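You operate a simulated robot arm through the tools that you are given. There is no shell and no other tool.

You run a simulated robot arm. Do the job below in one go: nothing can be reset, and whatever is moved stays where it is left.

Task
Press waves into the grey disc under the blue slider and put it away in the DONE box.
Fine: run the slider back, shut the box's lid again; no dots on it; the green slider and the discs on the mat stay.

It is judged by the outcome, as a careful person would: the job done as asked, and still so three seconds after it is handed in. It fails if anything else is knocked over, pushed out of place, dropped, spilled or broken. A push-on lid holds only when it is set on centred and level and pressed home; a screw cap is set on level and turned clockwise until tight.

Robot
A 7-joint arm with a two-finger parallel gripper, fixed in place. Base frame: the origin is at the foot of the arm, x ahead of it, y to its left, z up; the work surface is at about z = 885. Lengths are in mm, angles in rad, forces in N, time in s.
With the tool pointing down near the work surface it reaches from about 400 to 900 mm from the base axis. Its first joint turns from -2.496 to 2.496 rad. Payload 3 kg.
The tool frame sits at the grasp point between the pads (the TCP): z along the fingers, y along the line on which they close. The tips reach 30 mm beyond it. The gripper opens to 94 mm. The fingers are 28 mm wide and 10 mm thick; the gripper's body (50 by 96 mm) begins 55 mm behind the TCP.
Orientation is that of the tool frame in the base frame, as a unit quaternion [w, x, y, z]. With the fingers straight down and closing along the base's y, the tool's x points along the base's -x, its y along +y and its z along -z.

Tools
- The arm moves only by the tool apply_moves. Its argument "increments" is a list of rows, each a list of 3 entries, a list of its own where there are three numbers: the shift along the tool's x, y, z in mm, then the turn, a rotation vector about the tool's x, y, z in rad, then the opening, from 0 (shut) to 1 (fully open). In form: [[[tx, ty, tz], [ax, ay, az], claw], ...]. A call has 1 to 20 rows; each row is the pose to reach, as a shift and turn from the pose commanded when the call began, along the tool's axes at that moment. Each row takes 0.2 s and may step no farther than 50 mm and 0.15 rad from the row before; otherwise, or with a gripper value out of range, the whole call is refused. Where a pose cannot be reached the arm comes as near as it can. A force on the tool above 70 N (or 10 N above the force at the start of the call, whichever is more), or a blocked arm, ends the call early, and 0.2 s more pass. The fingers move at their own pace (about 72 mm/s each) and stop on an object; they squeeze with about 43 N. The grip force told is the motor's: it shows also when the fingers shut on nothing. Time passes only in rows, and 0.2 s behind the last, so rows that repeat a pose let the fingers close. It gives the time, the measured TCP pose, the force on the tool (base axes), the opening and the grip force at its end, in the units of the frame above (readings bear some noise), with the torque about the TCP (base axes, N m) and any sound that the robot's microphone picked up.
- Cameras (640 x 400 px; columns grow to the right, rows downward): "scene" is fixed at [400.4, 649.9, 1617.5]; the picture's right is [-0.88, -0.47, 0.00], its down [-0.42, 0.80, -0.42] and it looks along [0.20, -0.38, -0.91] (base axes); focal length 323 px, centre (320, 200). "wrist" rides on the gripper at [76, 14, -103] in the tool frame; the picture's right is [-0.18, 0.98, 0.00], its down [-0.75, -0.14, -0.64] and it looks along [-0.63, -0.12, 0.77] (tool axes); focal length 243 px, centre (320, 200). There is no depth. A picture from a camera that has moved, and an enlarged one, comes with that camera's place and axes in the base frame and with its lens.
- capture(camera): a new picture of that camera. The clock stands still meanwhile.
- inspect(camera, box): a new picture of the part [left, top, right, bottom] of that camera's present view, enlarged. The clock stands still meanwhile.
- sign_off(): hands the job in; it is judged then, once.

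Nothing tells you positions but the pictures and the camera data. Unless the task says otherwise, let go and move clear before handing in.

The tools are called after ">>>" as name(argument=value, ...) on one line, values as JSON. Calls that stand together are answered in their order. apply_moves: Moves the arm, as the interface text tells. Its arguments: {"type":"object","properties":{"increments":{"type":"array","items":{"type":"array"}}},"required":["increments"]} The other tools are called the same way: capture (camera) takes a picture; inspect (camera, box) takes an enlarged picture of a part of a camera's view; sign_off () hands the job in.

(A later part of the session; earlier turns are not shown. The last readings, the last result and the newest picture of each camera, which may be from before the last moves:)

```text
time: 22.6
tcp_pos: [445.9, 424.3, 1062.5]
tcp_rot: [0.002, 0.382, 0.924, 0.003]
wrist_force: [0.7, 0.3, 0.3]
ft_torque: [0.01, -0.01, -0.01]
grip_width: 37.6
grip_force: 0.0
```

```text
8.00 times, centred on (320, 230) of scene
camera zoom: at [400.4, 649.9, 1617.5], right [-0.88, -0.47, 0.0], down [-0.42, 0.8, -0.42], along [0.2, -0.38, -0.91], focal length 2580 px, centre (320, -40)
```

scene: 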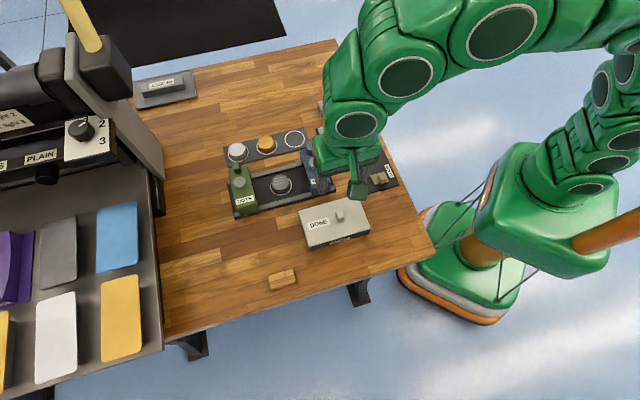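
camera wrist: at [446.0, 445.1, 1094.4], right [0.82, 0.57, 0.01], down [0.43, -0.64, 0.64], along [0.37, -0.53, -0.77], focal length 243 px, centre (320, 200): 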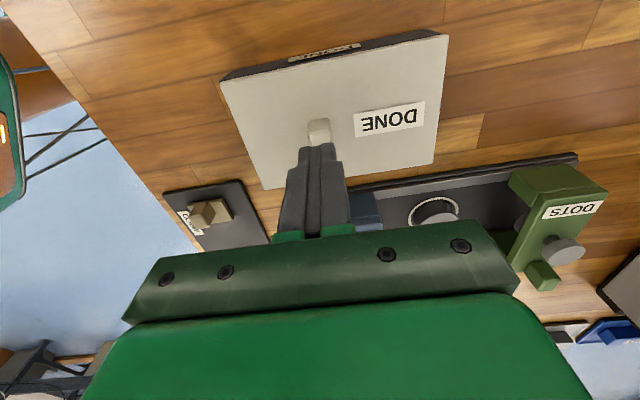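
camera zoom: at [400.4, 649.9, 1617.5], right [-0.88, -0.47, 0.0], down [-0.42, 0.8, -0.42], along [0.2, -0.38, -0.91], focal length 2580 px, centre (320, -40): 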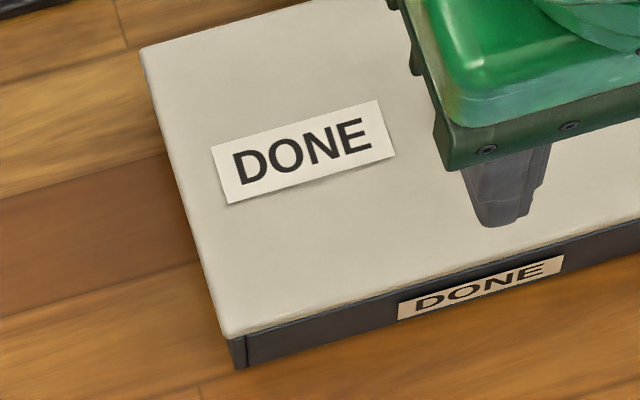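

The lid has popped loose and sits a few millimetres off, so it did come partway before slipping. I'll go back over the knob and measure again.

>>> apply_moves(increments=[[[-30, 1, 0], [0, 0, 0], 0.45], [[-56, 2, 20], [0, 0, 0], 0.45], [[-56, 2, 50], [0, 0, 0], 0.45], [[-56, 2, 60], [0, 0, 0], 0.45], [[-56, 2, 60], [0, 0, 0], 0.45]])

>>> capture(camera="wrist")

>>> inspect(camera="wrist", box=[200, 20, 480, 200])

>>> inspect(camera="scene", box=[285, 180, 385, 260])

```text
time: 23.9
tcp_pos: [488.3, 387.1, 1000.3]
tcp_rot: [0.002, 0.382, 0.924, 0.003]
wrist_force: [0.6, 1.2, 0.4]
ft_torque: [0.0, 0.0, 0.01]
grip_width: 42.2
grip_force: 0.0
```

```text
taken
camera wrist: at [443.9, 449.5, 1103.0], right [0.82, 0.57, 0.01], down [0.43, -0.63, 0.64], along [0.37, -0.53, -0.77], focal length 243 px, centre (320, 200)
```

wrist: 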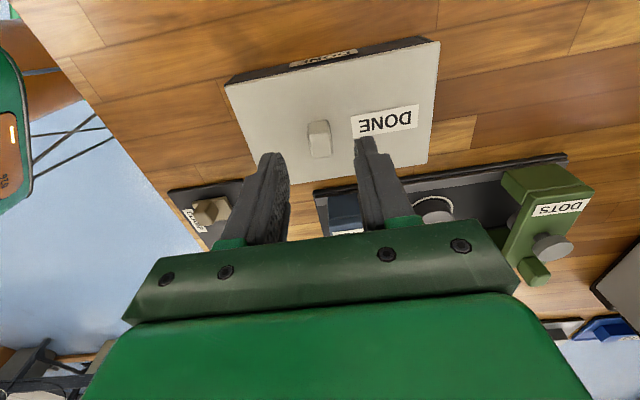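

```text
2.22 times, centred on (340, 110) of wrist
camera zoom: at [443.9, 449.5, 1103.0], right [0.82, 0.57, 0.01], down [0.43, -0.63, 0.64], along [0.37, -0.53, -0.77], focal length 539 px, centre (276, 400)
```

zoom: 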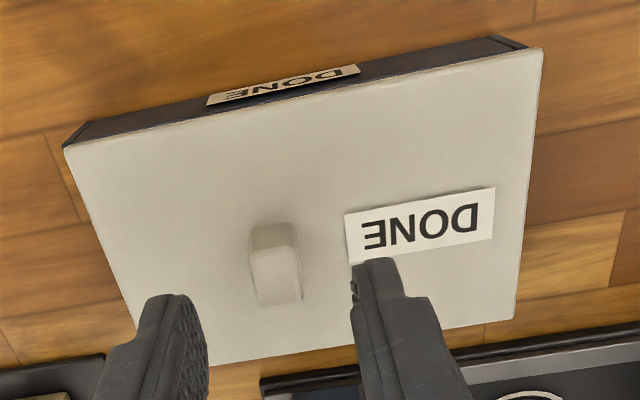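

```text
5.00 times, centred on (335, 220) of scene
camera zoom: at [400.4, 649.9, 1617.5], right [-0.88, -0.47, 0.0], down [-0.42, 0.8, -0.42], along [0.2, -0.38, -0.91], focal length 1613 px, centre (245, 100)
```

zoom: 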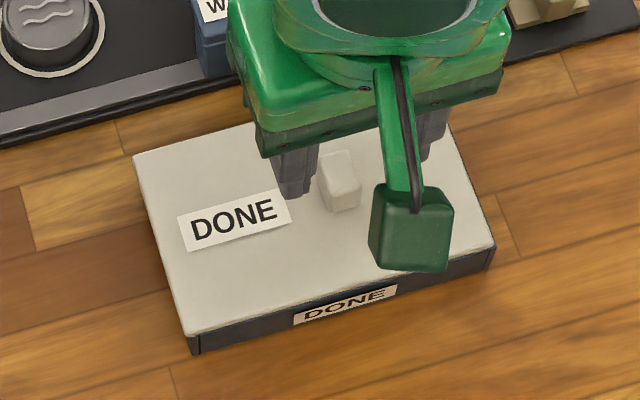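

The knob is now at about (490, 383). I'll go down deeper this time, feeling for the lid top, so that the pads cover the whole knob.

>>> apply_moves(increments=[[[-3, -0.4, 15], [0, 0, 0], 0.45], [[-3, -0.4, 30], [0, 0, 0], 0.45], [[-3, -0.4, 38], [0, 0, 0], 0.45], [[-3, -0.4, 41], [0, 0, 0], 0.45], [[-3, -0.4, 43], [0, 0, 0], 0.45], [[-3, -0.4, 43], [0, 0, 0], 0.45]])

>>> inspect(camera="wrist", box=[220, 80, 420, 220])

>>> inspect(camera="scene", box=[310, 190, 370, 240])

```text
time: 25.2
tcp_pos: [491.6, 384.1, 957.8]
tcp_rot: [0.002, 0.382, 0.924, 0.004]
wrist_force: [-0.3, -0.6, -0.2]
ft_torque: [0.0, 0.01, 0.01]
grip_width: 42.2
grip_force: 0.1
```

```text
2.86 times, centred on (320, 150) of wrist
camera zoom: at [445.8, 447.2, 1060.3], right [0.82, 0.57, 0.01], down [0.43, -0.63, 0.64], along [0.37, -0.53, -0.77], focal length 693 px, centre (320, 343)
```

zoom: 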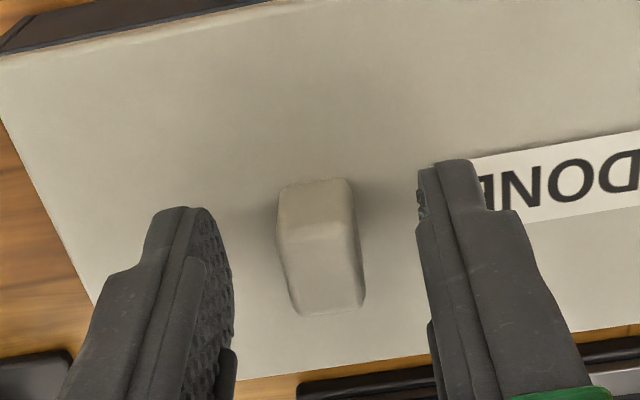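

```text
8.00 times, centred on (340, 215) of scene
camera zoom: at [400.4, 649.9, 1617.5], right [-0.88, -0.47, 0.0], down [-0.42, 0.8, -0.42], along [0.2, -0.38, -0.91], focal length 2580 px, centre (160, 80)
```

zoom: 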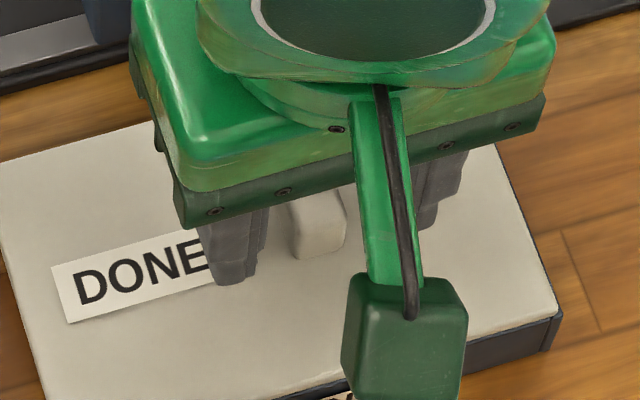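

>>> apply_moves(increments=[[[0, 0, 1], [0, 0, 0], 0.45], [[0, 0, 2], [0, 0, 0], 0.45], [[0, 0, 3], [0, 0, 0], 0.45]])

```text
time: 26.1
tcp_pos: [490.7, 384.4, 954.9]
tcp_rot: [0.001, 0.382, 0.924, 0.003]
wrist_force: [-0.7, -0.4, 0.4]
ft_torque: [-0.01, -0.01, 0.01]
grip_width: 42.3
grip_force: 0.1
```

>>> apply_moves(increments=[[[0, 0, 1], [0, 0, 0], 0.45], [[0, 0, 2], [0, 0, 0], 0.45]])

```text
time: 26.6
tcp_pos: [491.3, 384.2, 954.1]
tcp_rot: [0.002, 0.381, 0.924, 0.003]
wrist_force: [0.2, -0.3, -0.5]
ft_torque: [0.03, -0.02, 0.01]
grip_width: 42.1
grip_force: 0.0
```

>>> apply_moves(increments=[[[0, 0, 1], [0, 0, 0], 0.45], [[0, 0, 2], [0, 0, 0], 0.45]])

>>> inspect(camera="wrist", box=[220, 80, 420, 220])

```text
time: 27.2
tcp_pos: [492.7, 384.9, 952.1]
tcp_rot: [0.003, 0.383, 0.924, 0.004]
wrist_force: [1.6, -1.9, 19.1]
ft_torque: [-0.3, 0.41, -0.02]
grip_width: 42.2
grip_force: 0.0
```

```text
2.86 times, centred on (320, 150) of wrist
camera zoom: at [446.0, 447.4, 1054.3], right [0.82, 0.57, 0.01], down [0.43, -0.64, 0.64], along [0.37, -0.53, -0.77], focal length 693 px, centre (320, 343)
```

zoom: 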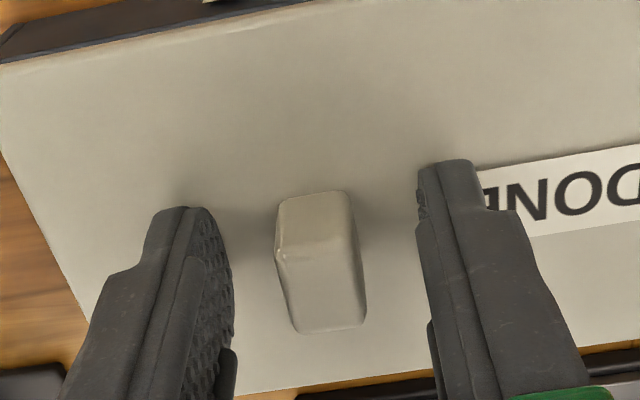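

The tips just touched the lid top at about z 922. I'll back off 2 mm, grip the knob at its root and lift in tiny steps.

>>> apply_moves(increments=[[[0, 0, -2], [0, 0, 0], 0.45], [[0, 0.4, -2.5], [0, 0, 0], 0.2], [[0, 0.4, -2.5], [0, 0, 0], 0], [[0, 0.4, -2.5], [0, 0, 0], 0], [[0, 0.4, -2.5], [0, 0, 0], 0], [[0, 0.4, -2.5], [0, 0, 0], 0]])

```text
time: 28.6
tcp_pos: [491.2, 383.5, 953.0]
tcp_rot: [0.002, 0.383, 0.924, 0.002]
wrist_force: [-2.0, 1.0, -12.7]
ft_torque: [-0.42, 0.84, -0.14]
grip_width: 16.3
grip_force: 45.1
```

>>> apply_moves(increments=[[[0, 0, -1], [0, 0, 0], 0], [[0, 0, -2], [0, 0, 0], 0]])

```text
time: 29.2
tcp_pos: [491.2, 383.5, 955.4]
tcp_rot: [0.002, 0.383, 0.924, 0.001]
wrist_force: [-3.7, 2.3, -44.6]
ft_torque: [-0.37, 0.63, -0.05]
grip_width: 15.8
grip_force: 45.0
```

The pull is already 45 N with the lid still mostly down. I'll look before pulling harder.

>>> inspect(camera="wrist", box=[220, 50, 460, 220])

>>> inspect(camera="scene", box=[285, 180, 385, 260])

>>> inspect(camera="scene", box=[300, 220, 370, 255])

```text
2.35 times, centred on (340, 135) of wrist
camera zoom: at [446.3, 447.1, 1056.8], right [0.82, 0.57, 0.0], down [0.43, -0.63, 0.64], along [0.37, -0.53, -0.77], focal length 571 px, centre (273, 353)
```

zoom: 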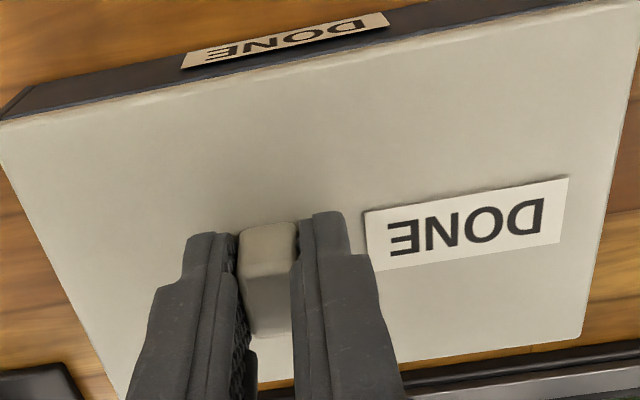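

```text
5.00 times, centred on (335, 220) of scene
camera zoom: at [400.4, 649.9, 1617.5], right [-0.88, -0.47, 0.0], down [-0.42, 0.8, -0.42], along [0.2, -0.38, -0.91], focal length 1613 px, centre (245, 100)
```

zoom: 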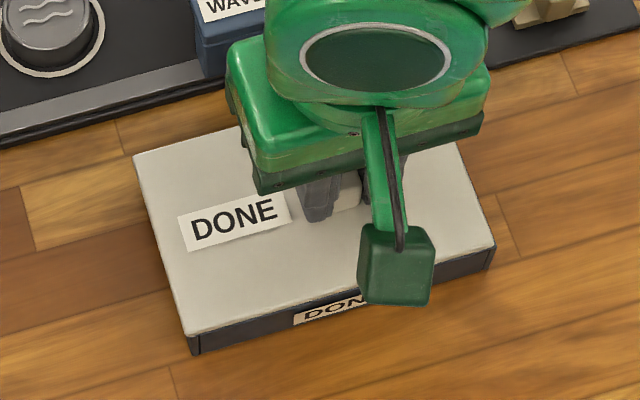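

```text
9.14 times, centred on (335, 238) of scene
camera zoom: at [400.4, 649.9, 1617.5], right [-0.88, -0.47, 0.0], down [-0.42, 0.8, -0.42], along [0.2, -0.38, -0.91], focal length 2949 px, centre (183, -143)
```

zoom: 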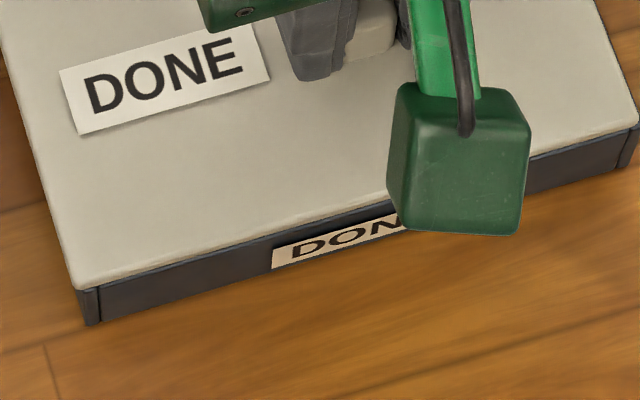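

The lid doesn't lift even at 45 N and the box doesn't rise, yet the lid moved 2 mm sideways earlier, so it may be a sliding lid. I'll relax the pull and test gently along the long side.

>>> apply_moves(increments=[[[0, 0, 1], [0, 0, 0], 0], [[0, 0, 2.2], [0, 0, 0], 0]])

>>> apply_moves(increments=[[[0, 1, 0], [0, 0, 0], 0], [[0, 2, 0], [0, 0, 0], 0]])

```text
time: 29.9
tcp_pos: [492.6, 384.3, 955.5]
tcp_rot: [0.002, 0.382, 0.924, 0.005]
wrist_force: [-1.1, 0.9, -8.0]
ft_torque: [-0.13, 1.17, -0.14]
grip_width: 15.9
grip_force: 44.9
```

```text
time: 30.4
tcp_pos: [494.9, 385.4, 955.7]
tcp_rot: [0.003, 0.382, 0.924, 0.004]
wrist_force: [-0.5, 0.1, 23.6]
ft_torque: [-0.67, 0.67, -0.11]
grip_width: 15.9
grip_force: 45.0
```

>>> inspect(camera="scene", box=[285, 180, 385, 260])

>>> inspect(camera="wrist", box=[220, 50, 460, 220])

```text
5.00 times, centred on (335, 220) of scene
camera zoom: at [400.4, 649.9, 1617.5], right [-0.88, -0.47, 0.0], down [-0.42, 0.8, -0.42], along [0.2, -0.38, -0.91], focal length 1613 px, centre (245, 100)
```

zoom: 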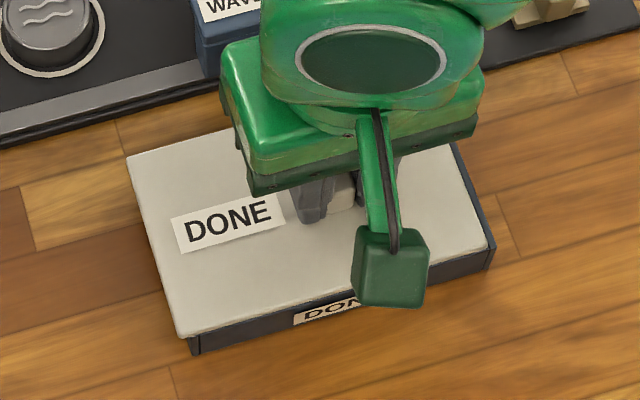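

```text
2.35 times, centred on (340, 135) of wrist
camera zoom: at [447.8, 448.8, 1056.9], right [0.82, 0.57, 0.01], down [0.43, -0.64, 0.64], along [0.37, -0.52, -0.77], focal length 571 px, centre (273, 353)
```

zoom: 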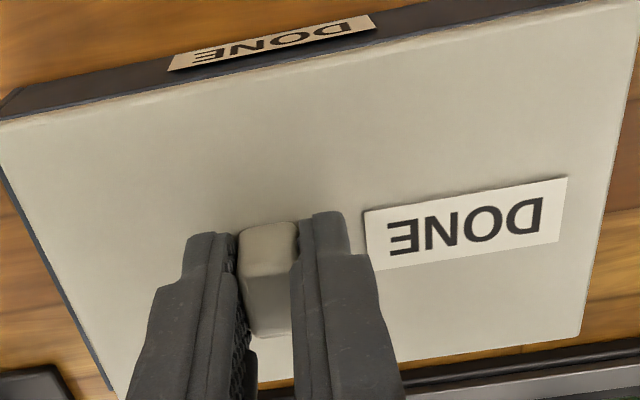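

The lid slid easily along the rail-wise direction with no sideways resistance: it is a sliding lid. I'll ease the vertical load and slide it on.

>>> apply_moves(increments=[[[0, 0, -0.7], [0, 0, 0], 0], [[0, 2, -1.3], [0, 0, 0], 0], [[0, 5, -1.3], [0, 0, 0], 0], [[0, 9, -1.3], [0, 0, 0], 0], [[0, 14, -1.3], [0, 0, 0], 0], [[0, 20, -1.3], [0, 0, 0], 0]])

>>> inspect(camera="scene", box=[265, 170, 385, 260])

>>> capture(camera="wrist")

```text
time: 31.9
tcp_pos: [506.9, 399.6, 955.0]
tcp_rot: [0.002, 0.382, 0.924, 0.003]
wrist_force: [1.5, -1.2, -11.3]
ft_torque: [-0.16, 0.69, -0.02]
grip_width: 15.9
grip_force: 45.2
```

```text
4.44 times, centred on (325, 215) of scene
camera zoom: at [400.4, 649.9, 1617.5], right [-0.88, -0.47, 0.0], down [-0.42, 0.8, -0.42], along [0.2, -0.38, -0.91], focal length 1434 px, centre (298, 133)
```

zoom: 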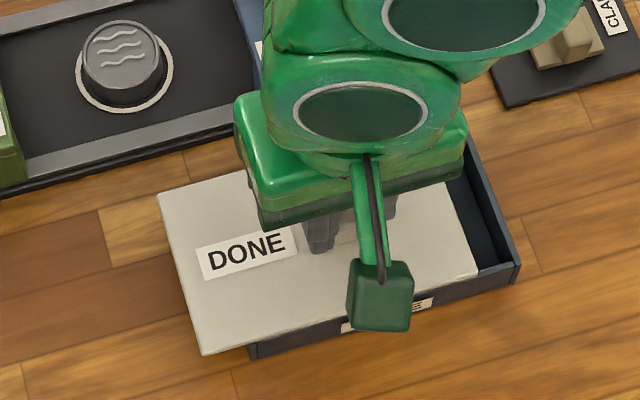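

```text
taken
camera wrist: at [461.9, 462.8, 1056.9], right [0.82, 0.57, 0.01], down [0.43, -0.63, 0.64], along [0.37, -0.53, -0.77], focal length 243 px, centre (320, 200)
```

wrist: 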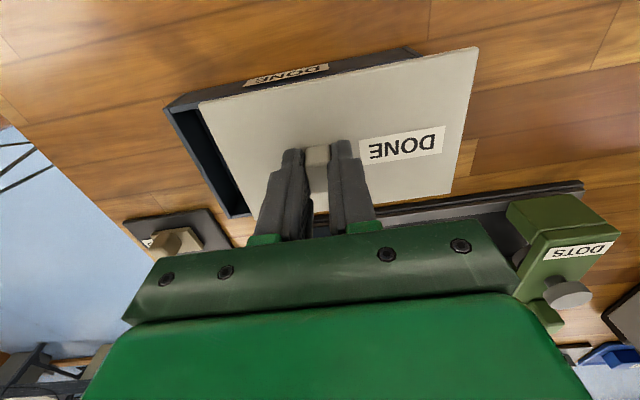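

The lid is sliding open and exposes the inside of the box. I'll slide it on to about 90 mm.

>>> apply_moves(increments=[[[0, 6, 0.4], [0, 0, 0], 0], [[0, 12, 0.4], [0, 0, 0], 0], [[0, 18, 0.4], [0, 0, 0], 0], [[0, 24, 0.4], [0, 0, 0], 0], [[0, 30, 0.4], [0, 0, 0], 0], [[0, 36, 0.4], [0, 0, 0], 0]])

>>> capture(camera="scene")

>>> capture(camera="wrist")

```text
time: 33.2
tcp_pos: [533.3, 425.8, 954.1]
tcp_rot: [0.002, 0.383, 0.924, 0.002]
wrist_force: [0.8, -0.7, -3.7]
ft_torque: [-0.24, 0.81, 0.03]
grip_width: 15.8
grip_force: 45.0
```

```text
taken
```

scene: 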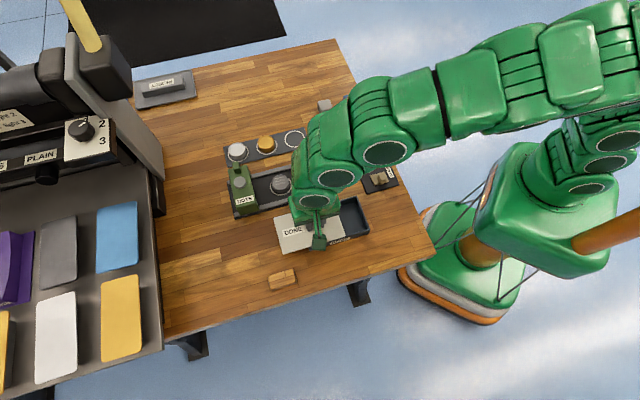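

```text
taken
camera wrist: at [487.2, 488.3, 1056.8], right [0.82, 0.57, 0.01], down [0.43, -0.63, 0.64], along [0.37, -0.53, -0.77], focal length 243 px, centre (320, 200)
```

wrist: 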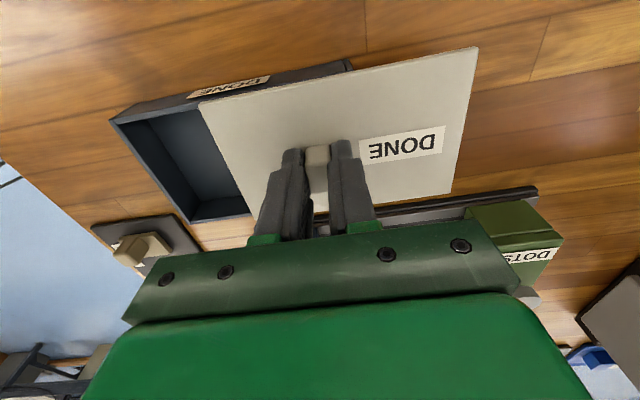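

>>> apply_moves(increments=[[[0, 6, 0.2], [0, 0, 0], 0], [[0, 12, 0.2], [0, 0, 0], 0], [[0, 18, 0.2], [0, 0, 0], 0], [[0, 24, 0.2], [0, 0, 0], 0], [[0, 29, 0.2], [0, 0, 0], 0], [[0, 29, 0.2], [0, 0, 0], 0]])

>>> inspect(camera="scene", box=[245, 170, 385, 290])

>>> capture(camera="wrist")

```text
time: 34.6
tcp_pos: [553.8, 445.6, 955.0]
tcp_rot: [0.002, 0.382, 0.924, 0.002]
wrist_force: [0.1, -0.7, 3.7]
ft_torque: [-0.42, 0.66, -0.01]
grip_width: 15.8
grip_force: 45.1
```

```text
3.33 times, centred on (315, 230) of scene
camera zoom: at [400.4, 649.9, 1617.5], right [-0.88, -0.47, 0.0], down [-0.42, 0.8, -0.42], along [0.2, -0.38, -0.91], focal length 1075 px, centre (337, 100)
```

zoom: 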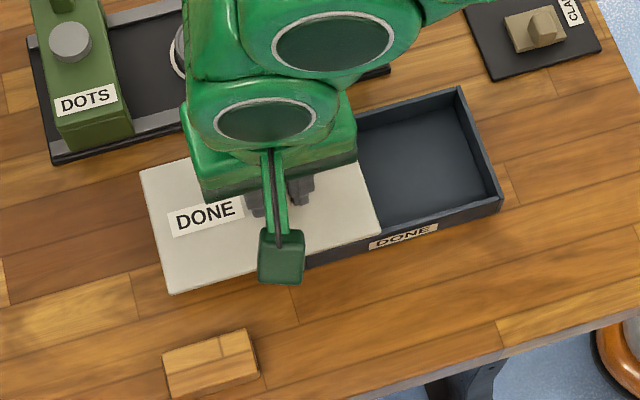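

```text
taken
camera wrist: at [508.0, 509.0, 1056.9], right [0.82, 0.57, 0.01], down [0.43, -0.64, 0.64], along [0.37, -0.53, -0.77], focal length 243 px, centre (320, 200)
```

wrist: 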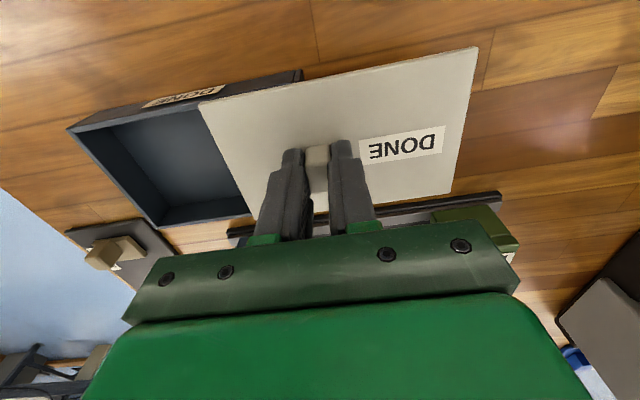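

The lid is open about 90 mm and still held in its grooves, and the box is empty. I'll let go of the knob, rise and go over to the disc.

>>> apply_moves(increments=[[[0, 0, 0], [0, 0, 0], 0.2], [[0, 0, 0], [0, 0, 0], 0.4], [[0, 0, 0], [0, 0, 0], 0.45], [[0, 0, 0], [0, 0, 0], 0.45], [[0, 0, -15], [0, 0, 0], 0.45], [[0, 0, -50], [0, 0, 0], 0.45], [[0, 0, -100], [0, 0, 0], 0.6], [[-40, 5, -120], [0, 0, 0], 0.75], [[-85, 11, -120], [0, 0, 0], 0.8], [[-130, 17, -120], [0, 0, 0], 0.8], [[-139, 17.7, -120], [0, 0, 0], 0.8], [[-139, 17.7, -120], [0, 0, 0], 0.8]])

>>> capture(camera="wrist")

>>> capture(camera="scene")

```text
time: 37.2
tcp_pos: [663.0, 360.0, 1075.1]
tcp_rot: [0.002, 0.382, 0.924, 0.003]
wrist_force: [-0.8, -0.8, 0.1]
ft_torque: [0.0, -0.04, 0.02]
grip_width: 75.3
grip_force: 0.0
```

```text
taken
camera wrist: at [618.0, 422.1, 1177.6], right [0.82, 0.57, 0.01], down [0.43, -0.64, 0.64], along [0.37, -0.53, -0.77], focal length 243 px, centre (320, 200)
```

wrist: 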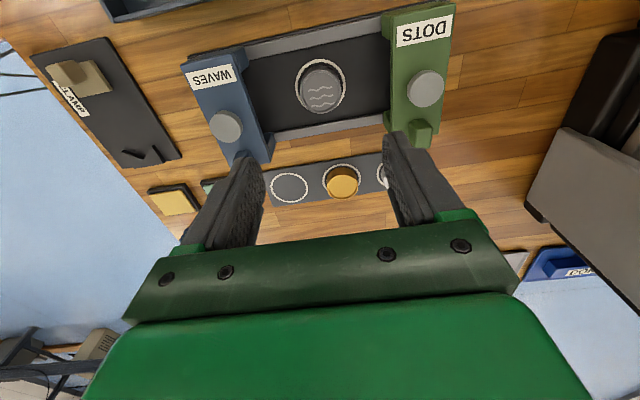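

```text
taken
```

scene: 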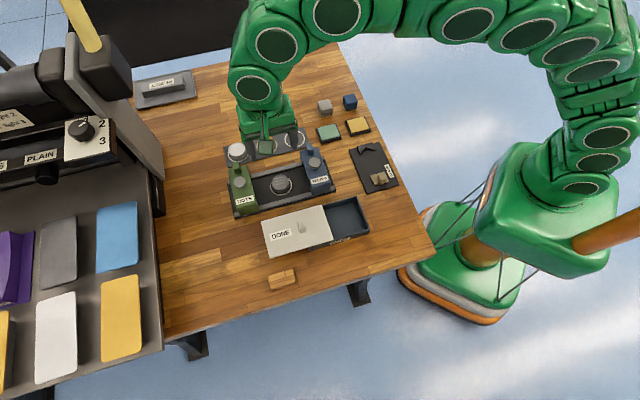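

>>> inspect(camera="wrist", box=[260, 30, 390, 140])

>>> inspect(camera="scene", box=[225, 140, 345, 220])

```text
3.64 times, centred on (325, 85) of wrist
camera zoom: at [618.0, 422.1, 1177.6], right [0.82, 0.57, 0.01], down [0.43, -0.64, 0.64], along [0.37, -0.53, -0.77], focal length 882 px, centre (302, 618)
```

zoom: 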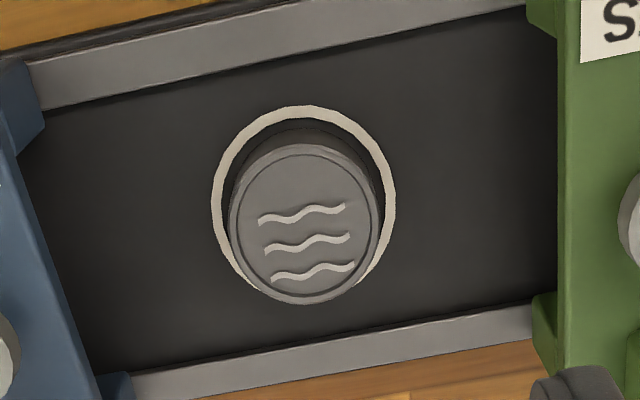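

```text
5.00 times, centred on (285, 180) of scene
camera zoom: at [400.4, 649.9, 1617.5], right [-0.88, -0.47, 0.0], down [-0.42, 0.8, -0.42], along [0.2, -0.38, -0.91], focal length 1613 px, centre (495, 300)
```

zoom: 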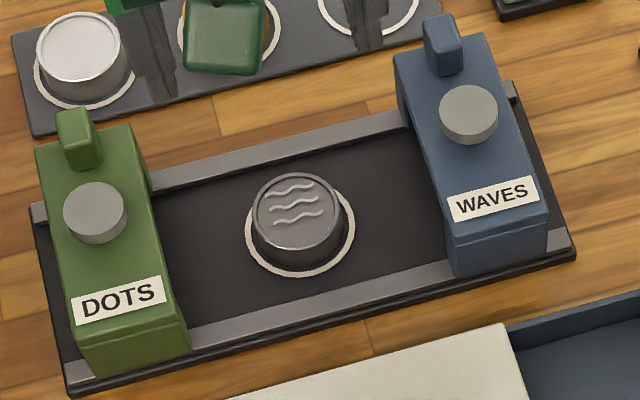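

The disc, about 42 mm across with its top near z 919, sits in the ring almost directly below, about 4 mm off. I'll lower the open fingers around it in two stages.

>>> apply_moves(increments=[[[2, 0.5, 30], [0, 0, 0], 0.8], [[3.9, 1.1, 65], [0, 0, 0], 0.8], [[3.9, 1.1, 95], [0, 0, 0], 0.8], [[3.9, 1.1, 120], [0, 0, 0], 0.8], [[3.9, 1.1, 120], [0, 0, 0], 0.8]])

>>> capture(camera="wrist")

>>> inspect(camera="scene", box=[225, 140, 345, 220])

```text
time: 38.5
tcp_pos: [660.9, 363.1, 956.3]
tcp_rot: [0.002, 0.382, 0.924, 0.002]
wrist_force: [0.4, 0.8, 0.1]
ft_torque: [-0.02, 0.04, 0.0]
grip_width: 75.2
grip_force: 0.1
```

```text
taken
camera wrist: at [616.3, 426.2, 1058.1], right [0.82, 0.57, 0.01], down [0.43, -0.63, 0.64], along [0.37, -0.53, -0.77], focal length 243 px, centre (320, 200)
```

wrist: 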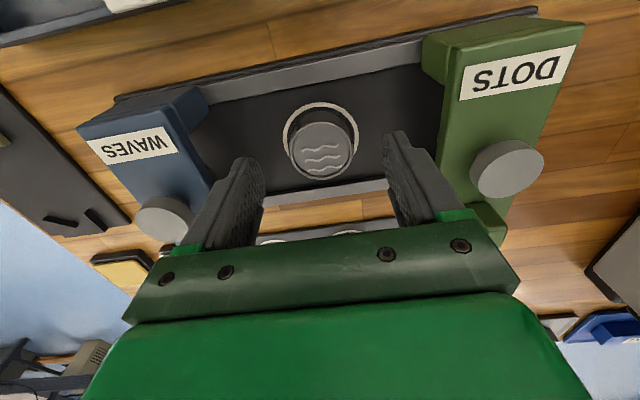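

```text
5.00 times, centred on (285, 180) of scene
camera zoom: at [400.4, 649.9, 1617.5], right [-0.88, -0.47, 0.0], down [-0.42, 0.8, -0.42], along [0.2, -0.38, -0.91], focal length 1613 px, centre (495, 300)
```

zoom: 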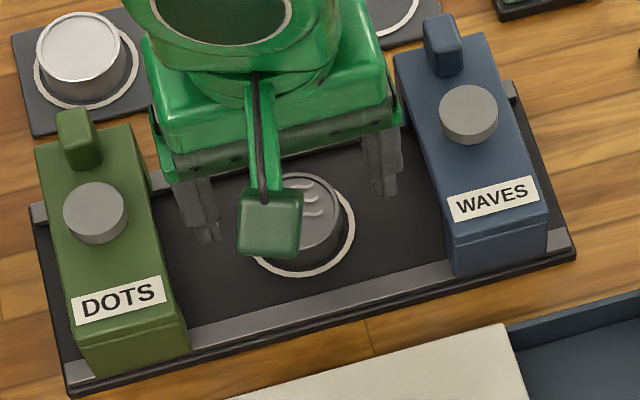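

>>> inspect(camera="wrist", box=[250, 80, 410, 210])

```text
3.08 times, centred on (330, 145) of wrist
camera zoom: at [616.3, 426.2, 1058.1], right [0.82, 0.57, 0.01], down [0.43, -0.63, 0.64], along [0.37, -0.53, -0.77], focal length 746 px, centre (289, 369)
```

zoom: 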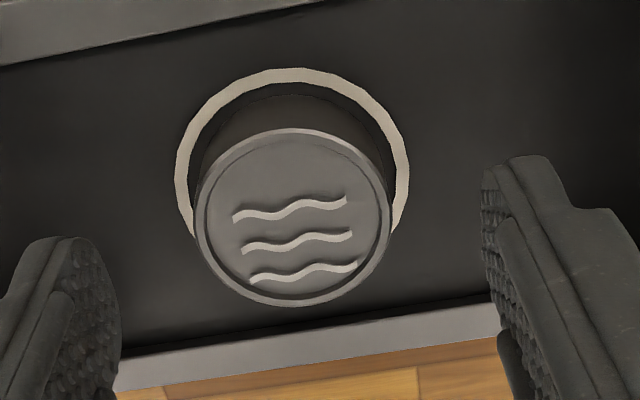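

>>> apply_moves(increments=[[[1.9, 1.1, 8], [0, 0, 0], 0.8], [[1.9, 1.1, 16], [0, 0, 0], 0.8], [[1.9, 1.1, 23], [0, 0, 0], 0.8], [[1.9, 1.1, 27], [0, 0, 0], 0.8], [[1.9, 1.1, 27], [0, 0, 0], 0.8]])

>>> capture(camera="wrist")

>>> inspect(camera="scene", box=[225, 140, 345, 220])

```text
time: 39.6
tcp_pos: [661.5, 366.4, 929.0]
tcp_rot: [0.002, 0.383, 0.924, 0.003]
wrist_force: [0.3, 0.5, 0.1]
ft_torque: [0.0, 0.0, 0.0]
grip_width: 75.2
grip_force: 0.0
```

```text
taken
camera wrist: at [616.2, 428.9, 1030.4], right [0.82, 0.57, 0.01], down [0.43, -0.63, 0.64], along [0.37, -0.53, -0.77], focal length 243 px, centre (320, 200)
```

wrist: 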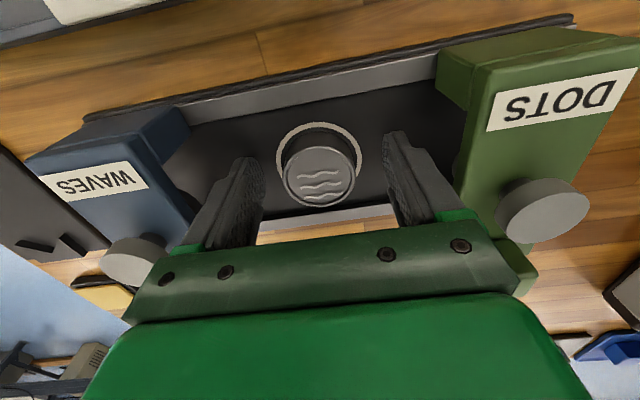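

```text
5.00 times, centred on (285, 180) of scene
camera zoom: at [400.4, 649.9, 1617.5], right [-0.88, -0.47, 0.0], down [-0.42, 0.8, -0.42], along [0.2, -0.38, -0.91], focal length 1613 px, centre (495, 300)
```

zoom: 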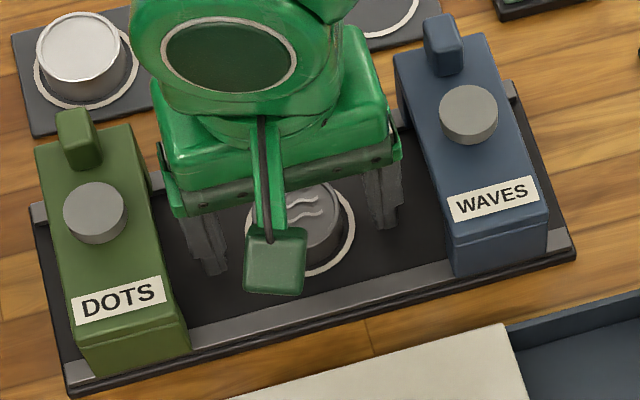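

The fingers are around the disc and centred. I'll close on it.

>>> apply_moves(increments=[[[0.5, 0, 0], [0, 0, 0], 0.55], [[0.5, 0, 0], [0, 0, 0], 0.3], [[0.5, 0, 0], [0, 0, 0], 0.2], [[0.5, 0, 0], [0, 0, 0], 0.2], [[0.5, 0, 0], [0, 0, 0], 0.2]])

>>> capture(camera="wrist")

```text
time: 40.9
tcp_pos: [661.8, 366.6, 927.8]
tcp_rot: [0.001, 0.383, 0.924, 0.003]
wrist_force: [-1.2, 0.3, 1.7]
ft_torque: [-0.04, 0.03, 0.0]
grip_width: 42.5
grip_force: 42.9
```

```text
taken
camera wrist: at [616.0, 429.0, 1030.4], right [0.82, 0.57, 0.01], down [0.43, -0.63, 0.64], along [0.37, -0.53, -0.77], focal length 243 px, centre (320, 200)
```

wrist: 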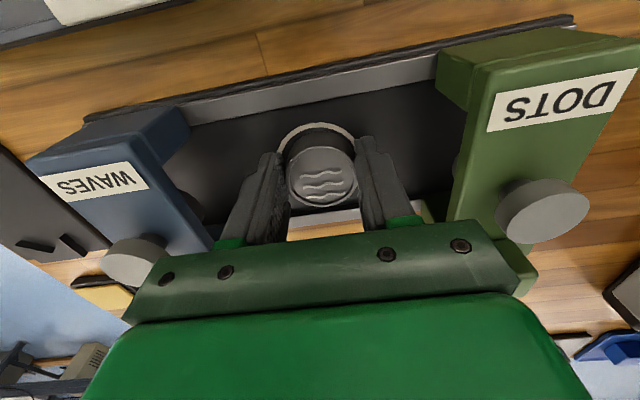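

The disc is held at 42.5 mm. I'll lift it straight up, well clear of everything, and carry it over the open end of the box.

>>> apply_moves(increments=[[[0, 0, -5], [0, 0, 0], 0.2], [[0, 0, -15], [0, 0, 0], 0.2], [[0, 0, -35], [0, 0, 0], 0.2], [[0, 0, -65], [0, 0, 0], 0.2], [[0, 0, -100], [0, 0, 0], 0.2], [[0, 0, -130], [0, 0, 0], 0.2], [[30, -20, -130], [0, 0, 0], 0.2], [[65, -45, -130], [0, 0, 0], 0.2], [[100, -75, -130], [0, 0, 0], 0.2], [[125, -105, -130], [0, 0, 0], 0.2], [[131.7, -123.6, -130], [0, 0, 0], 0.2], [[131.7, -123.6, -130], [0, 0, 0], 0.2]])

>>> capture(camera="wrist")

>>> capture(camera="scene")

```text
time: 43.5
tcp_pos: [477.8, 371.6, 1057.7]
tcp_rot: [0.002, 0.382, 0.924, 0.003]
wrist_force: [0.7, 0.9, 0.4]
ft_torque: [0.02, 0.02, 0.03]
grip_width: 18.7
grip_force: 0.1
```

```text
taken
camera wrist: at [433.0, 434.3, 1159.7], right [0.82, 0.57, 0.01], down [0.43, -0.63, 0.64], along [0.37, -0.53, -0.77], focal length 243 px, centre (320, 200)
```

wrist: 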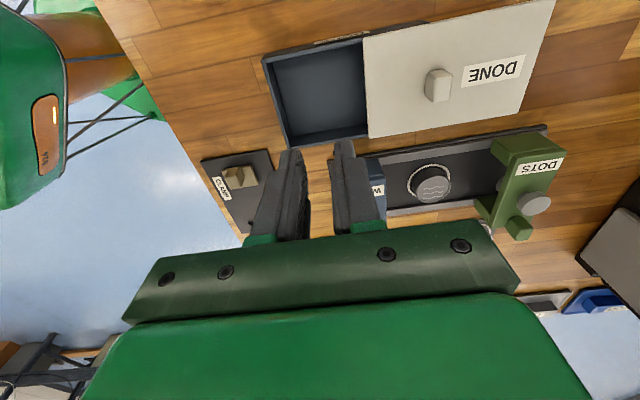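

```text
taken
```

scene: 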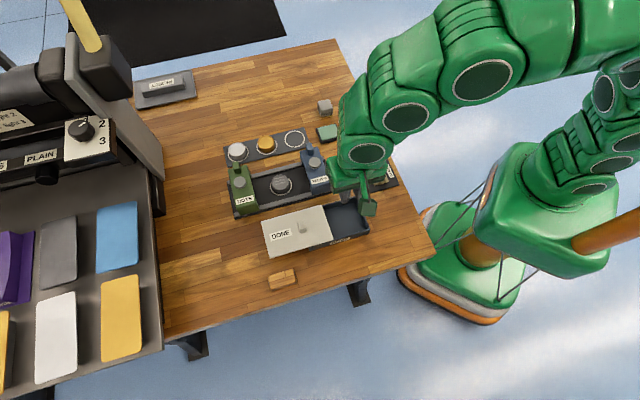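

The disc slipped from the grip and is still at the ring. I'll look closely at its state before trying again.

>>> inspect(camera="scene", box=[245, 155, 325, 215])

>>> inspect(camera="wrist", box=[360, 130, 500, 230])

```text
6.67 times, centred on (285, 185) of scene
camera zoom: at [400.4, 649.9, 1617.5], right [-0.88, -0.47, 0.0], down [-0.42, 0.8, -0.42], along [0.2, -0.38, -0.91], focal length 2150 px, centre (553, 300)
```

zoom: 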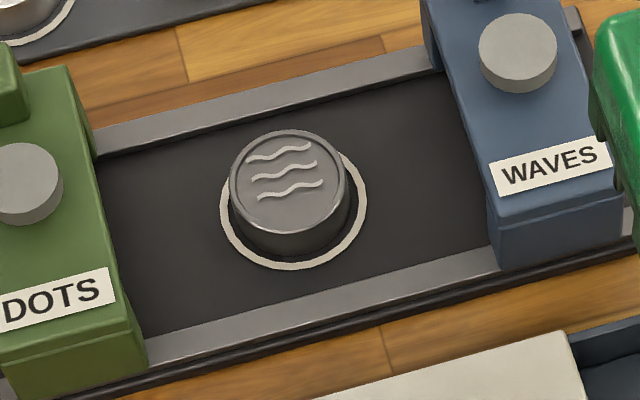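

```text
4.00 times, centred on (430, 180) of wrist
camera zoom: at [433.0, 434.3, 1159.7], right [0.82, 0.57, 0.01], down [0.43, -0.63, 0.64], along [0.37, -0.53, -0.77], focal length 970 px, centre (-120, 280)
```

zoom: 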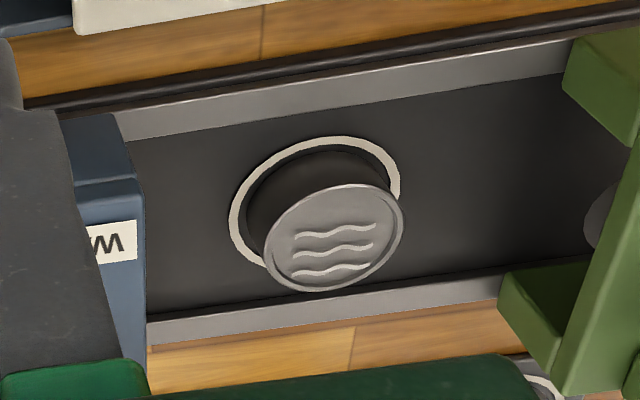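

The disc is upright and still in its ring, so nothing is harmed. I'll go back, re-centre over it, grip it lower and lift in tiny steps while reading the force.

>>> apply_moves(increments=[[[0, 0, 0], [0, 0, 0], 0.6], [[-25, 25, 0], [0, 0, 0], 0.8], [[-50, 55, 0], [0, 0, 0], 0.8], [[-80, 85, 0], [0, 0, 0], 0.8], [[-110, 110, 0], [0, 0, 0], 0.8], [[-131.7, 123.6, 0], [0, 0, 0], 0.8], [[-131.7, 123.6, 30], [0, 0, 0], 0.8], [[-131.7, 123.6, 65], [0, 0, 0], 0.8], [[-131.7, 123.6, 95], [0, 0, 0], 0.8], [[-131.7, 123.6, 102], [0, 0, 0], 0.8], [[-131.7, 123.6, 102], [0, 0, 0], 0.8]])

>>> inspect(camera="wrist", box=[230, 80, 410, 220])

```text
time: 45.9
tcp_pos: [661.3, 367.2, 956.6]
tcp_rot: [0.002, 0.382, 0.924, 0.003]
wrist_force: [0.6, 0.3, -0.2]
ft_torque: [0.02, 0.0, -0.01]
grip_width: 74.9
grip_force: 0.1
```

```text
2.86 times, centred on (320, 150) of wrist
camera zoom: at [615.0, 429.3, 1058.2], right [0.82, 0.57, 0.01], down [0.43, -0.63, 0.64], along [0.37, -0.53, -0.77], focal length 693 px, centre (320, 343)
```

zoom: 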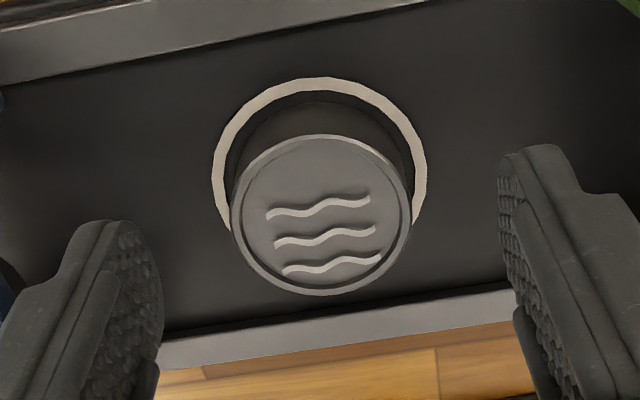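

The disc is actually about 4 mm from where I had centred, and its top is nearer z 914, so my earlier grip was shallow. I'll re-centre and lower until the tips are just above the rail floor.

>>> apply_moves(increments=[[[-4, -0.6, 0], [0, 0, 0], 0.8], [[-4, -0.6, 10], [0, 0, 0], 0.8], [[-4, -0.6, 20], [0, 0, 0], 0.8], [[-4, -0.6, 27], [0, 0, 0], 0.8], [[-4, -0.6, 30], [0, 0, 0], 0.8], [[-4, -0.6, 31], [0, 0, 0], 0.8]])

>>> apply_moves(increments=[[[0, 0, 1], [0, 0, 0], 0.8], [[0, 0, 2], [0, 0, 0], 0.8]])

```text
time: 47.2
tcp_pos: [662.8, 362.3, 924.1]
tcp_rot: [0.002, 0.383, 0.924, 0.003]
wrist_force: [0.5, -0.2, 0.0]
ft_torque: [0.01, 0.0, -0.02]
grip_width: 75.4
grip_force: 0.0
```

```text
time: 47.9
tcp_pos: [664.6, 363.5, 924.6]
tcp_rot: [0.002, 0.382, 0.924, 0.003]
wrist_force: [-0.5, -0.6, 2.1]
ft_torque: [-0.06, 0.12, -0.01]
grip_width: 75.1
grip_force: 0.2
```

The tips are just brushing the rail floor at 2 N. I'll raise a millimetre and close fully on the disc.

>>> apply_moves(increments=[[[0, 0, -1], [0, 0, 0], 0.8], [[0, 0, -1], [0, 0, 0], 0.5], [[0, 0, -1], [0, 0, 0], 0], [[0, 0, -1], [0, 0, 0], 0], [[0, 0, -1], [0, 0, 0], 0], [[0, 0, -1], [0, 0, 0], 0]])

>>> inspect(camera="wrist", box=[230, 100, 410, 240])

```text
time: 49.2
tcp_pos: [664.2, 362.9, 924.0]
tcp_rot: [0.003, 0.383, 0.924, 0.003]
wrist_force: [-0.5, 0.3, 3.9]
ft_torque: [-0.11, 0.03, 0.0]
grip_width: 42.2
grip_force: 42.4
```

```text
2.86 times, centred on (320, 170) of wrist
camera zoom: at [618.3, 426.2, 1026.6], right [0.82, 0.57, 0.01], down [0.43, -0.64, 0.64], along [0.37, -0.53, -0.77], focal length 693 px, centre (320, 286)
```

zoom: 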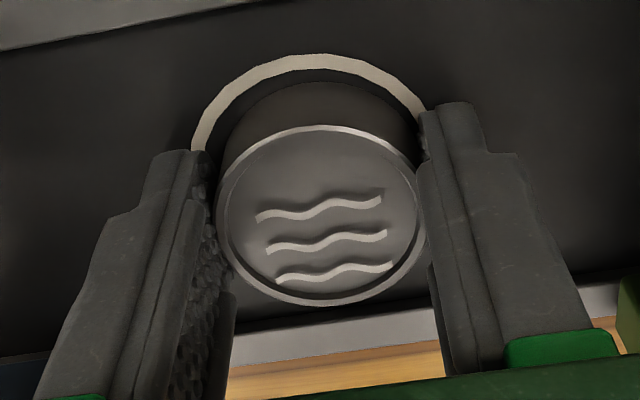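

Gripped at 42.2 mm and low on the disc. I'll lift a few millimetres slowly and check that it comes along.

>>> apply_moves(increments=[[[0, 0, -1], [0, 0, 0], 0], [[0, 0, -2], [0, 0, 0], 0], [[0, 0, -3], [0, 0, 0], 0], [[0, 0, -4], [0, 0, 0], 0]])

>>> inspect(camera="wrist", box=[230, 100, 410, 240])

>>> inspect(camera="scene", box=[245, 155, 325, 215])

```text
time: 50.2
tcp_pos: [663.2, 362.8, 930.0]
tcp_rot: [0.002, 0.382, 0.924, 0.003]
wrist_force: [-0.8, 0.9, -0.9]
ft_torque: [0.02, 0.01, 0.0]
grip_width: 42.4
grip_force: 42.9
```

```text
2.86 times, centred on (320, 170) of wrist
camera zoom: at [618.3, 426.1, 1030.6], right [0.82, 0.57, 0.01], down [0.43, -0.63, 0.64], along [0.37, -0.53, -0.77], focal length 693 px, centre (320, 286)
```

zoom: 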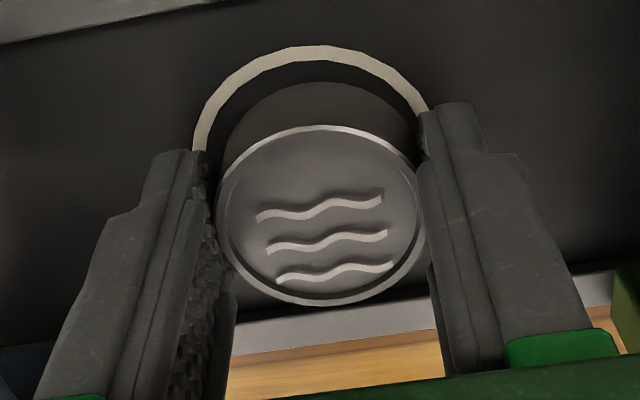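

```text
6.67 times, centred on (285, 185) of scene
camera zoom: at [400.4, 649.9, 1617.5], right [-0.88, -0.47, 0.0], down [-0.42, 0.8, -0.42], along [0.2, -0.38, -0.91], focal length 2150 px, centre (553, 300)
```

zoom: 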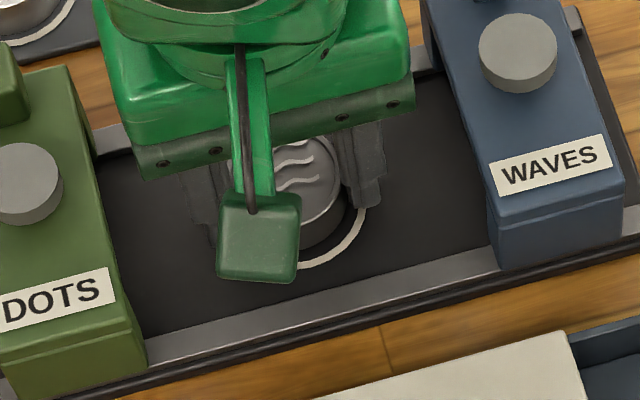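

The disc is rising with the fingers, since the ring drops away beneath it while the disc stays fixed between the pads. I'll continue up smoothly.

>>> apply_moves(increments=[[[0, 0, -4], [0, 0, 0], 0], [[0, 0, -9], [0, 0, 0], 0], [[0, 0, -15], [0, 0, 0], 0], [[0, 0, -22], [0, 0, 0], 0], [[0, 0, -30], [0, 0, 0], 0], [[0, 0, -40], [0, 0, 0], 0], [[0, 0, -52], [0, 0, 0], 0], [[0, 0, -66], [0, 0, 0], 0], [[0, 0, -82], [0, 0, 0], 0], [[0, 0, -98], [0, 0, 0], 0], [[0, 0, -110], [0, 0, 0], 0], [[0, 0, -116], [0, 0, 0], 0]])

>>> capture(camera="wrist")

```text
time: 52.9
tcp_pos: [662.6, 363.9, 1043.6]
tcp_rot: [0.003, 0.383, 0.924, 0.003]
wrist_force: [0.1, 0.7, -1.1]
ft_torque: [-0.02, -0.02, 0.04]
grip_width: 42.3
grip_force: 43.3
```

```text
taken
camera wrist: at [617.7, 426.0, 1146.1], right [0.82, 0.57, 0.01], down [0.43, -0.63, 0.64], along [0.37, -0.53, -0.77], focal length 243 px, centre (320, 200)
```

wrist: 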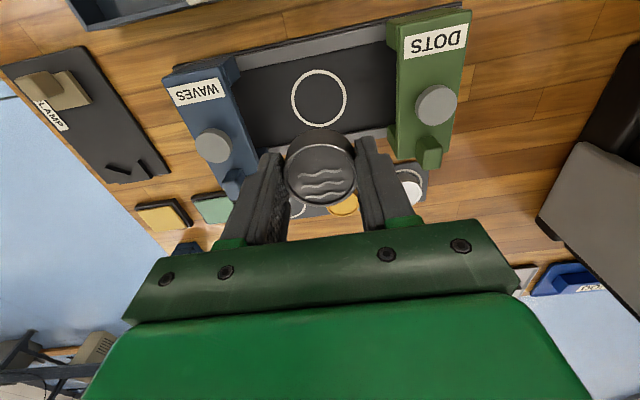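

The disc is held securely. I'll carry it gently over the open end of the box.

>>> apply_moves(increments=[[[10, -5, 0], [0, 0, 0], 0], [[25, -15, 0], [0, 0, 0], 0], [[42, -28, 0], [0, 0, 0], 0], [[60, -44, 0], [0, 0, 0], 0], [[78, -61, 0], [0, 0, 0], 0], [[95, -78, 0], [0, 0, 0], 0], [[110, -94, 0], [0, 0, 0], 0], [[123, -108, 0], [0, 0, 0], 0], [[132, -117, 0], [0, 0, 0], 0], [[137, -122.5, 0], [0, 0, 0], 0], [[137, -122.5, 0], [0, 0, 0], 0]])

>>> capture(camera="wrist")

>>> inspect(camera="scene", box=[245, 150, 405, 270])

```text
time: 55.2
tcp_pos: [478.0, 372.9, 1042.7]
tcp_rot: [0.002, 0.383, 0.924, 0.003]
wrist_force: [-0.3, 0.4, -1.0]
ft_torque: [-0.02, 0.01, -0.02]
grip_width: 42.5
grip_force: 42.7
```

```text
taken
camera wrist: at [434.2, 435.5, 1144.8], right [0.82, 0.57, 0.01], down [0.43, -0.63, 0.64], along [0.37, -0.53, -0.77], focal length 243 px, centre (320, 200)
```

wrist: 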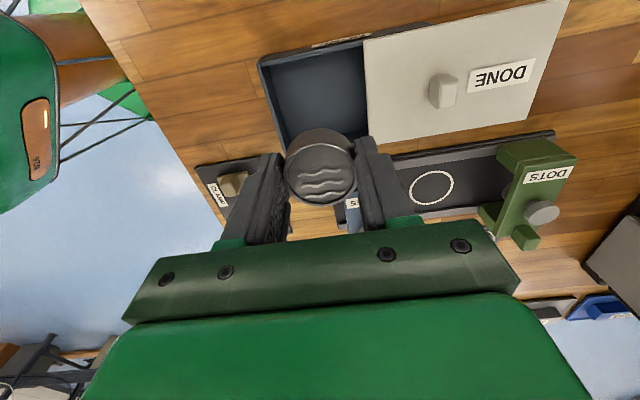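

```text
3.33 times, centred on (325, 210) of scene
camera zoom: at [400.4, 649.9, 1617.5], right [-0.88, -0.47, 0.0], down [-0.42, 0.8, -0.42], along [0.2, -0.38, -0.91], focal length 1075 px, centre (303, 167)
```

zoom: 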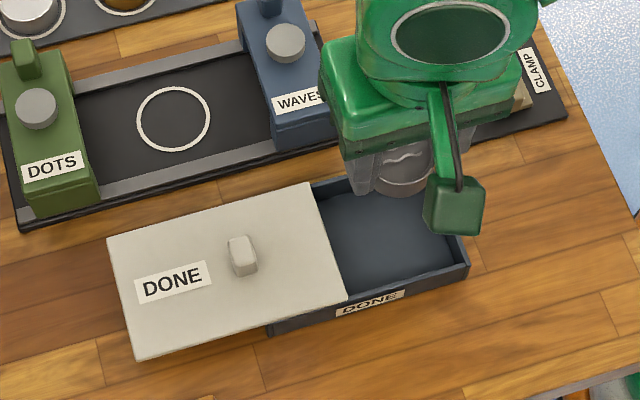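

>>> inspect(camera="wrist", box=[240, 20, 400, 160])

```text
2.86 times, centred on (320, 90) of wrist
camera zoom: at [434.2, 435.5, 1144.8], right [0.82, 0.57, 0.01], down [0.43, -0.63, 0.64], along [0.37, -0.53, -0.77], focal length 693 px, centre (320, 514)
```

zoom: 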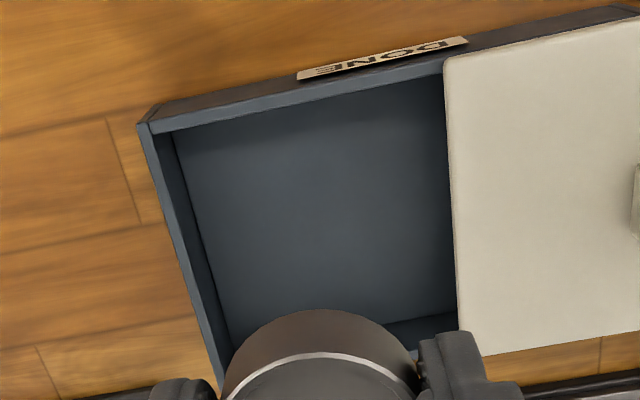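

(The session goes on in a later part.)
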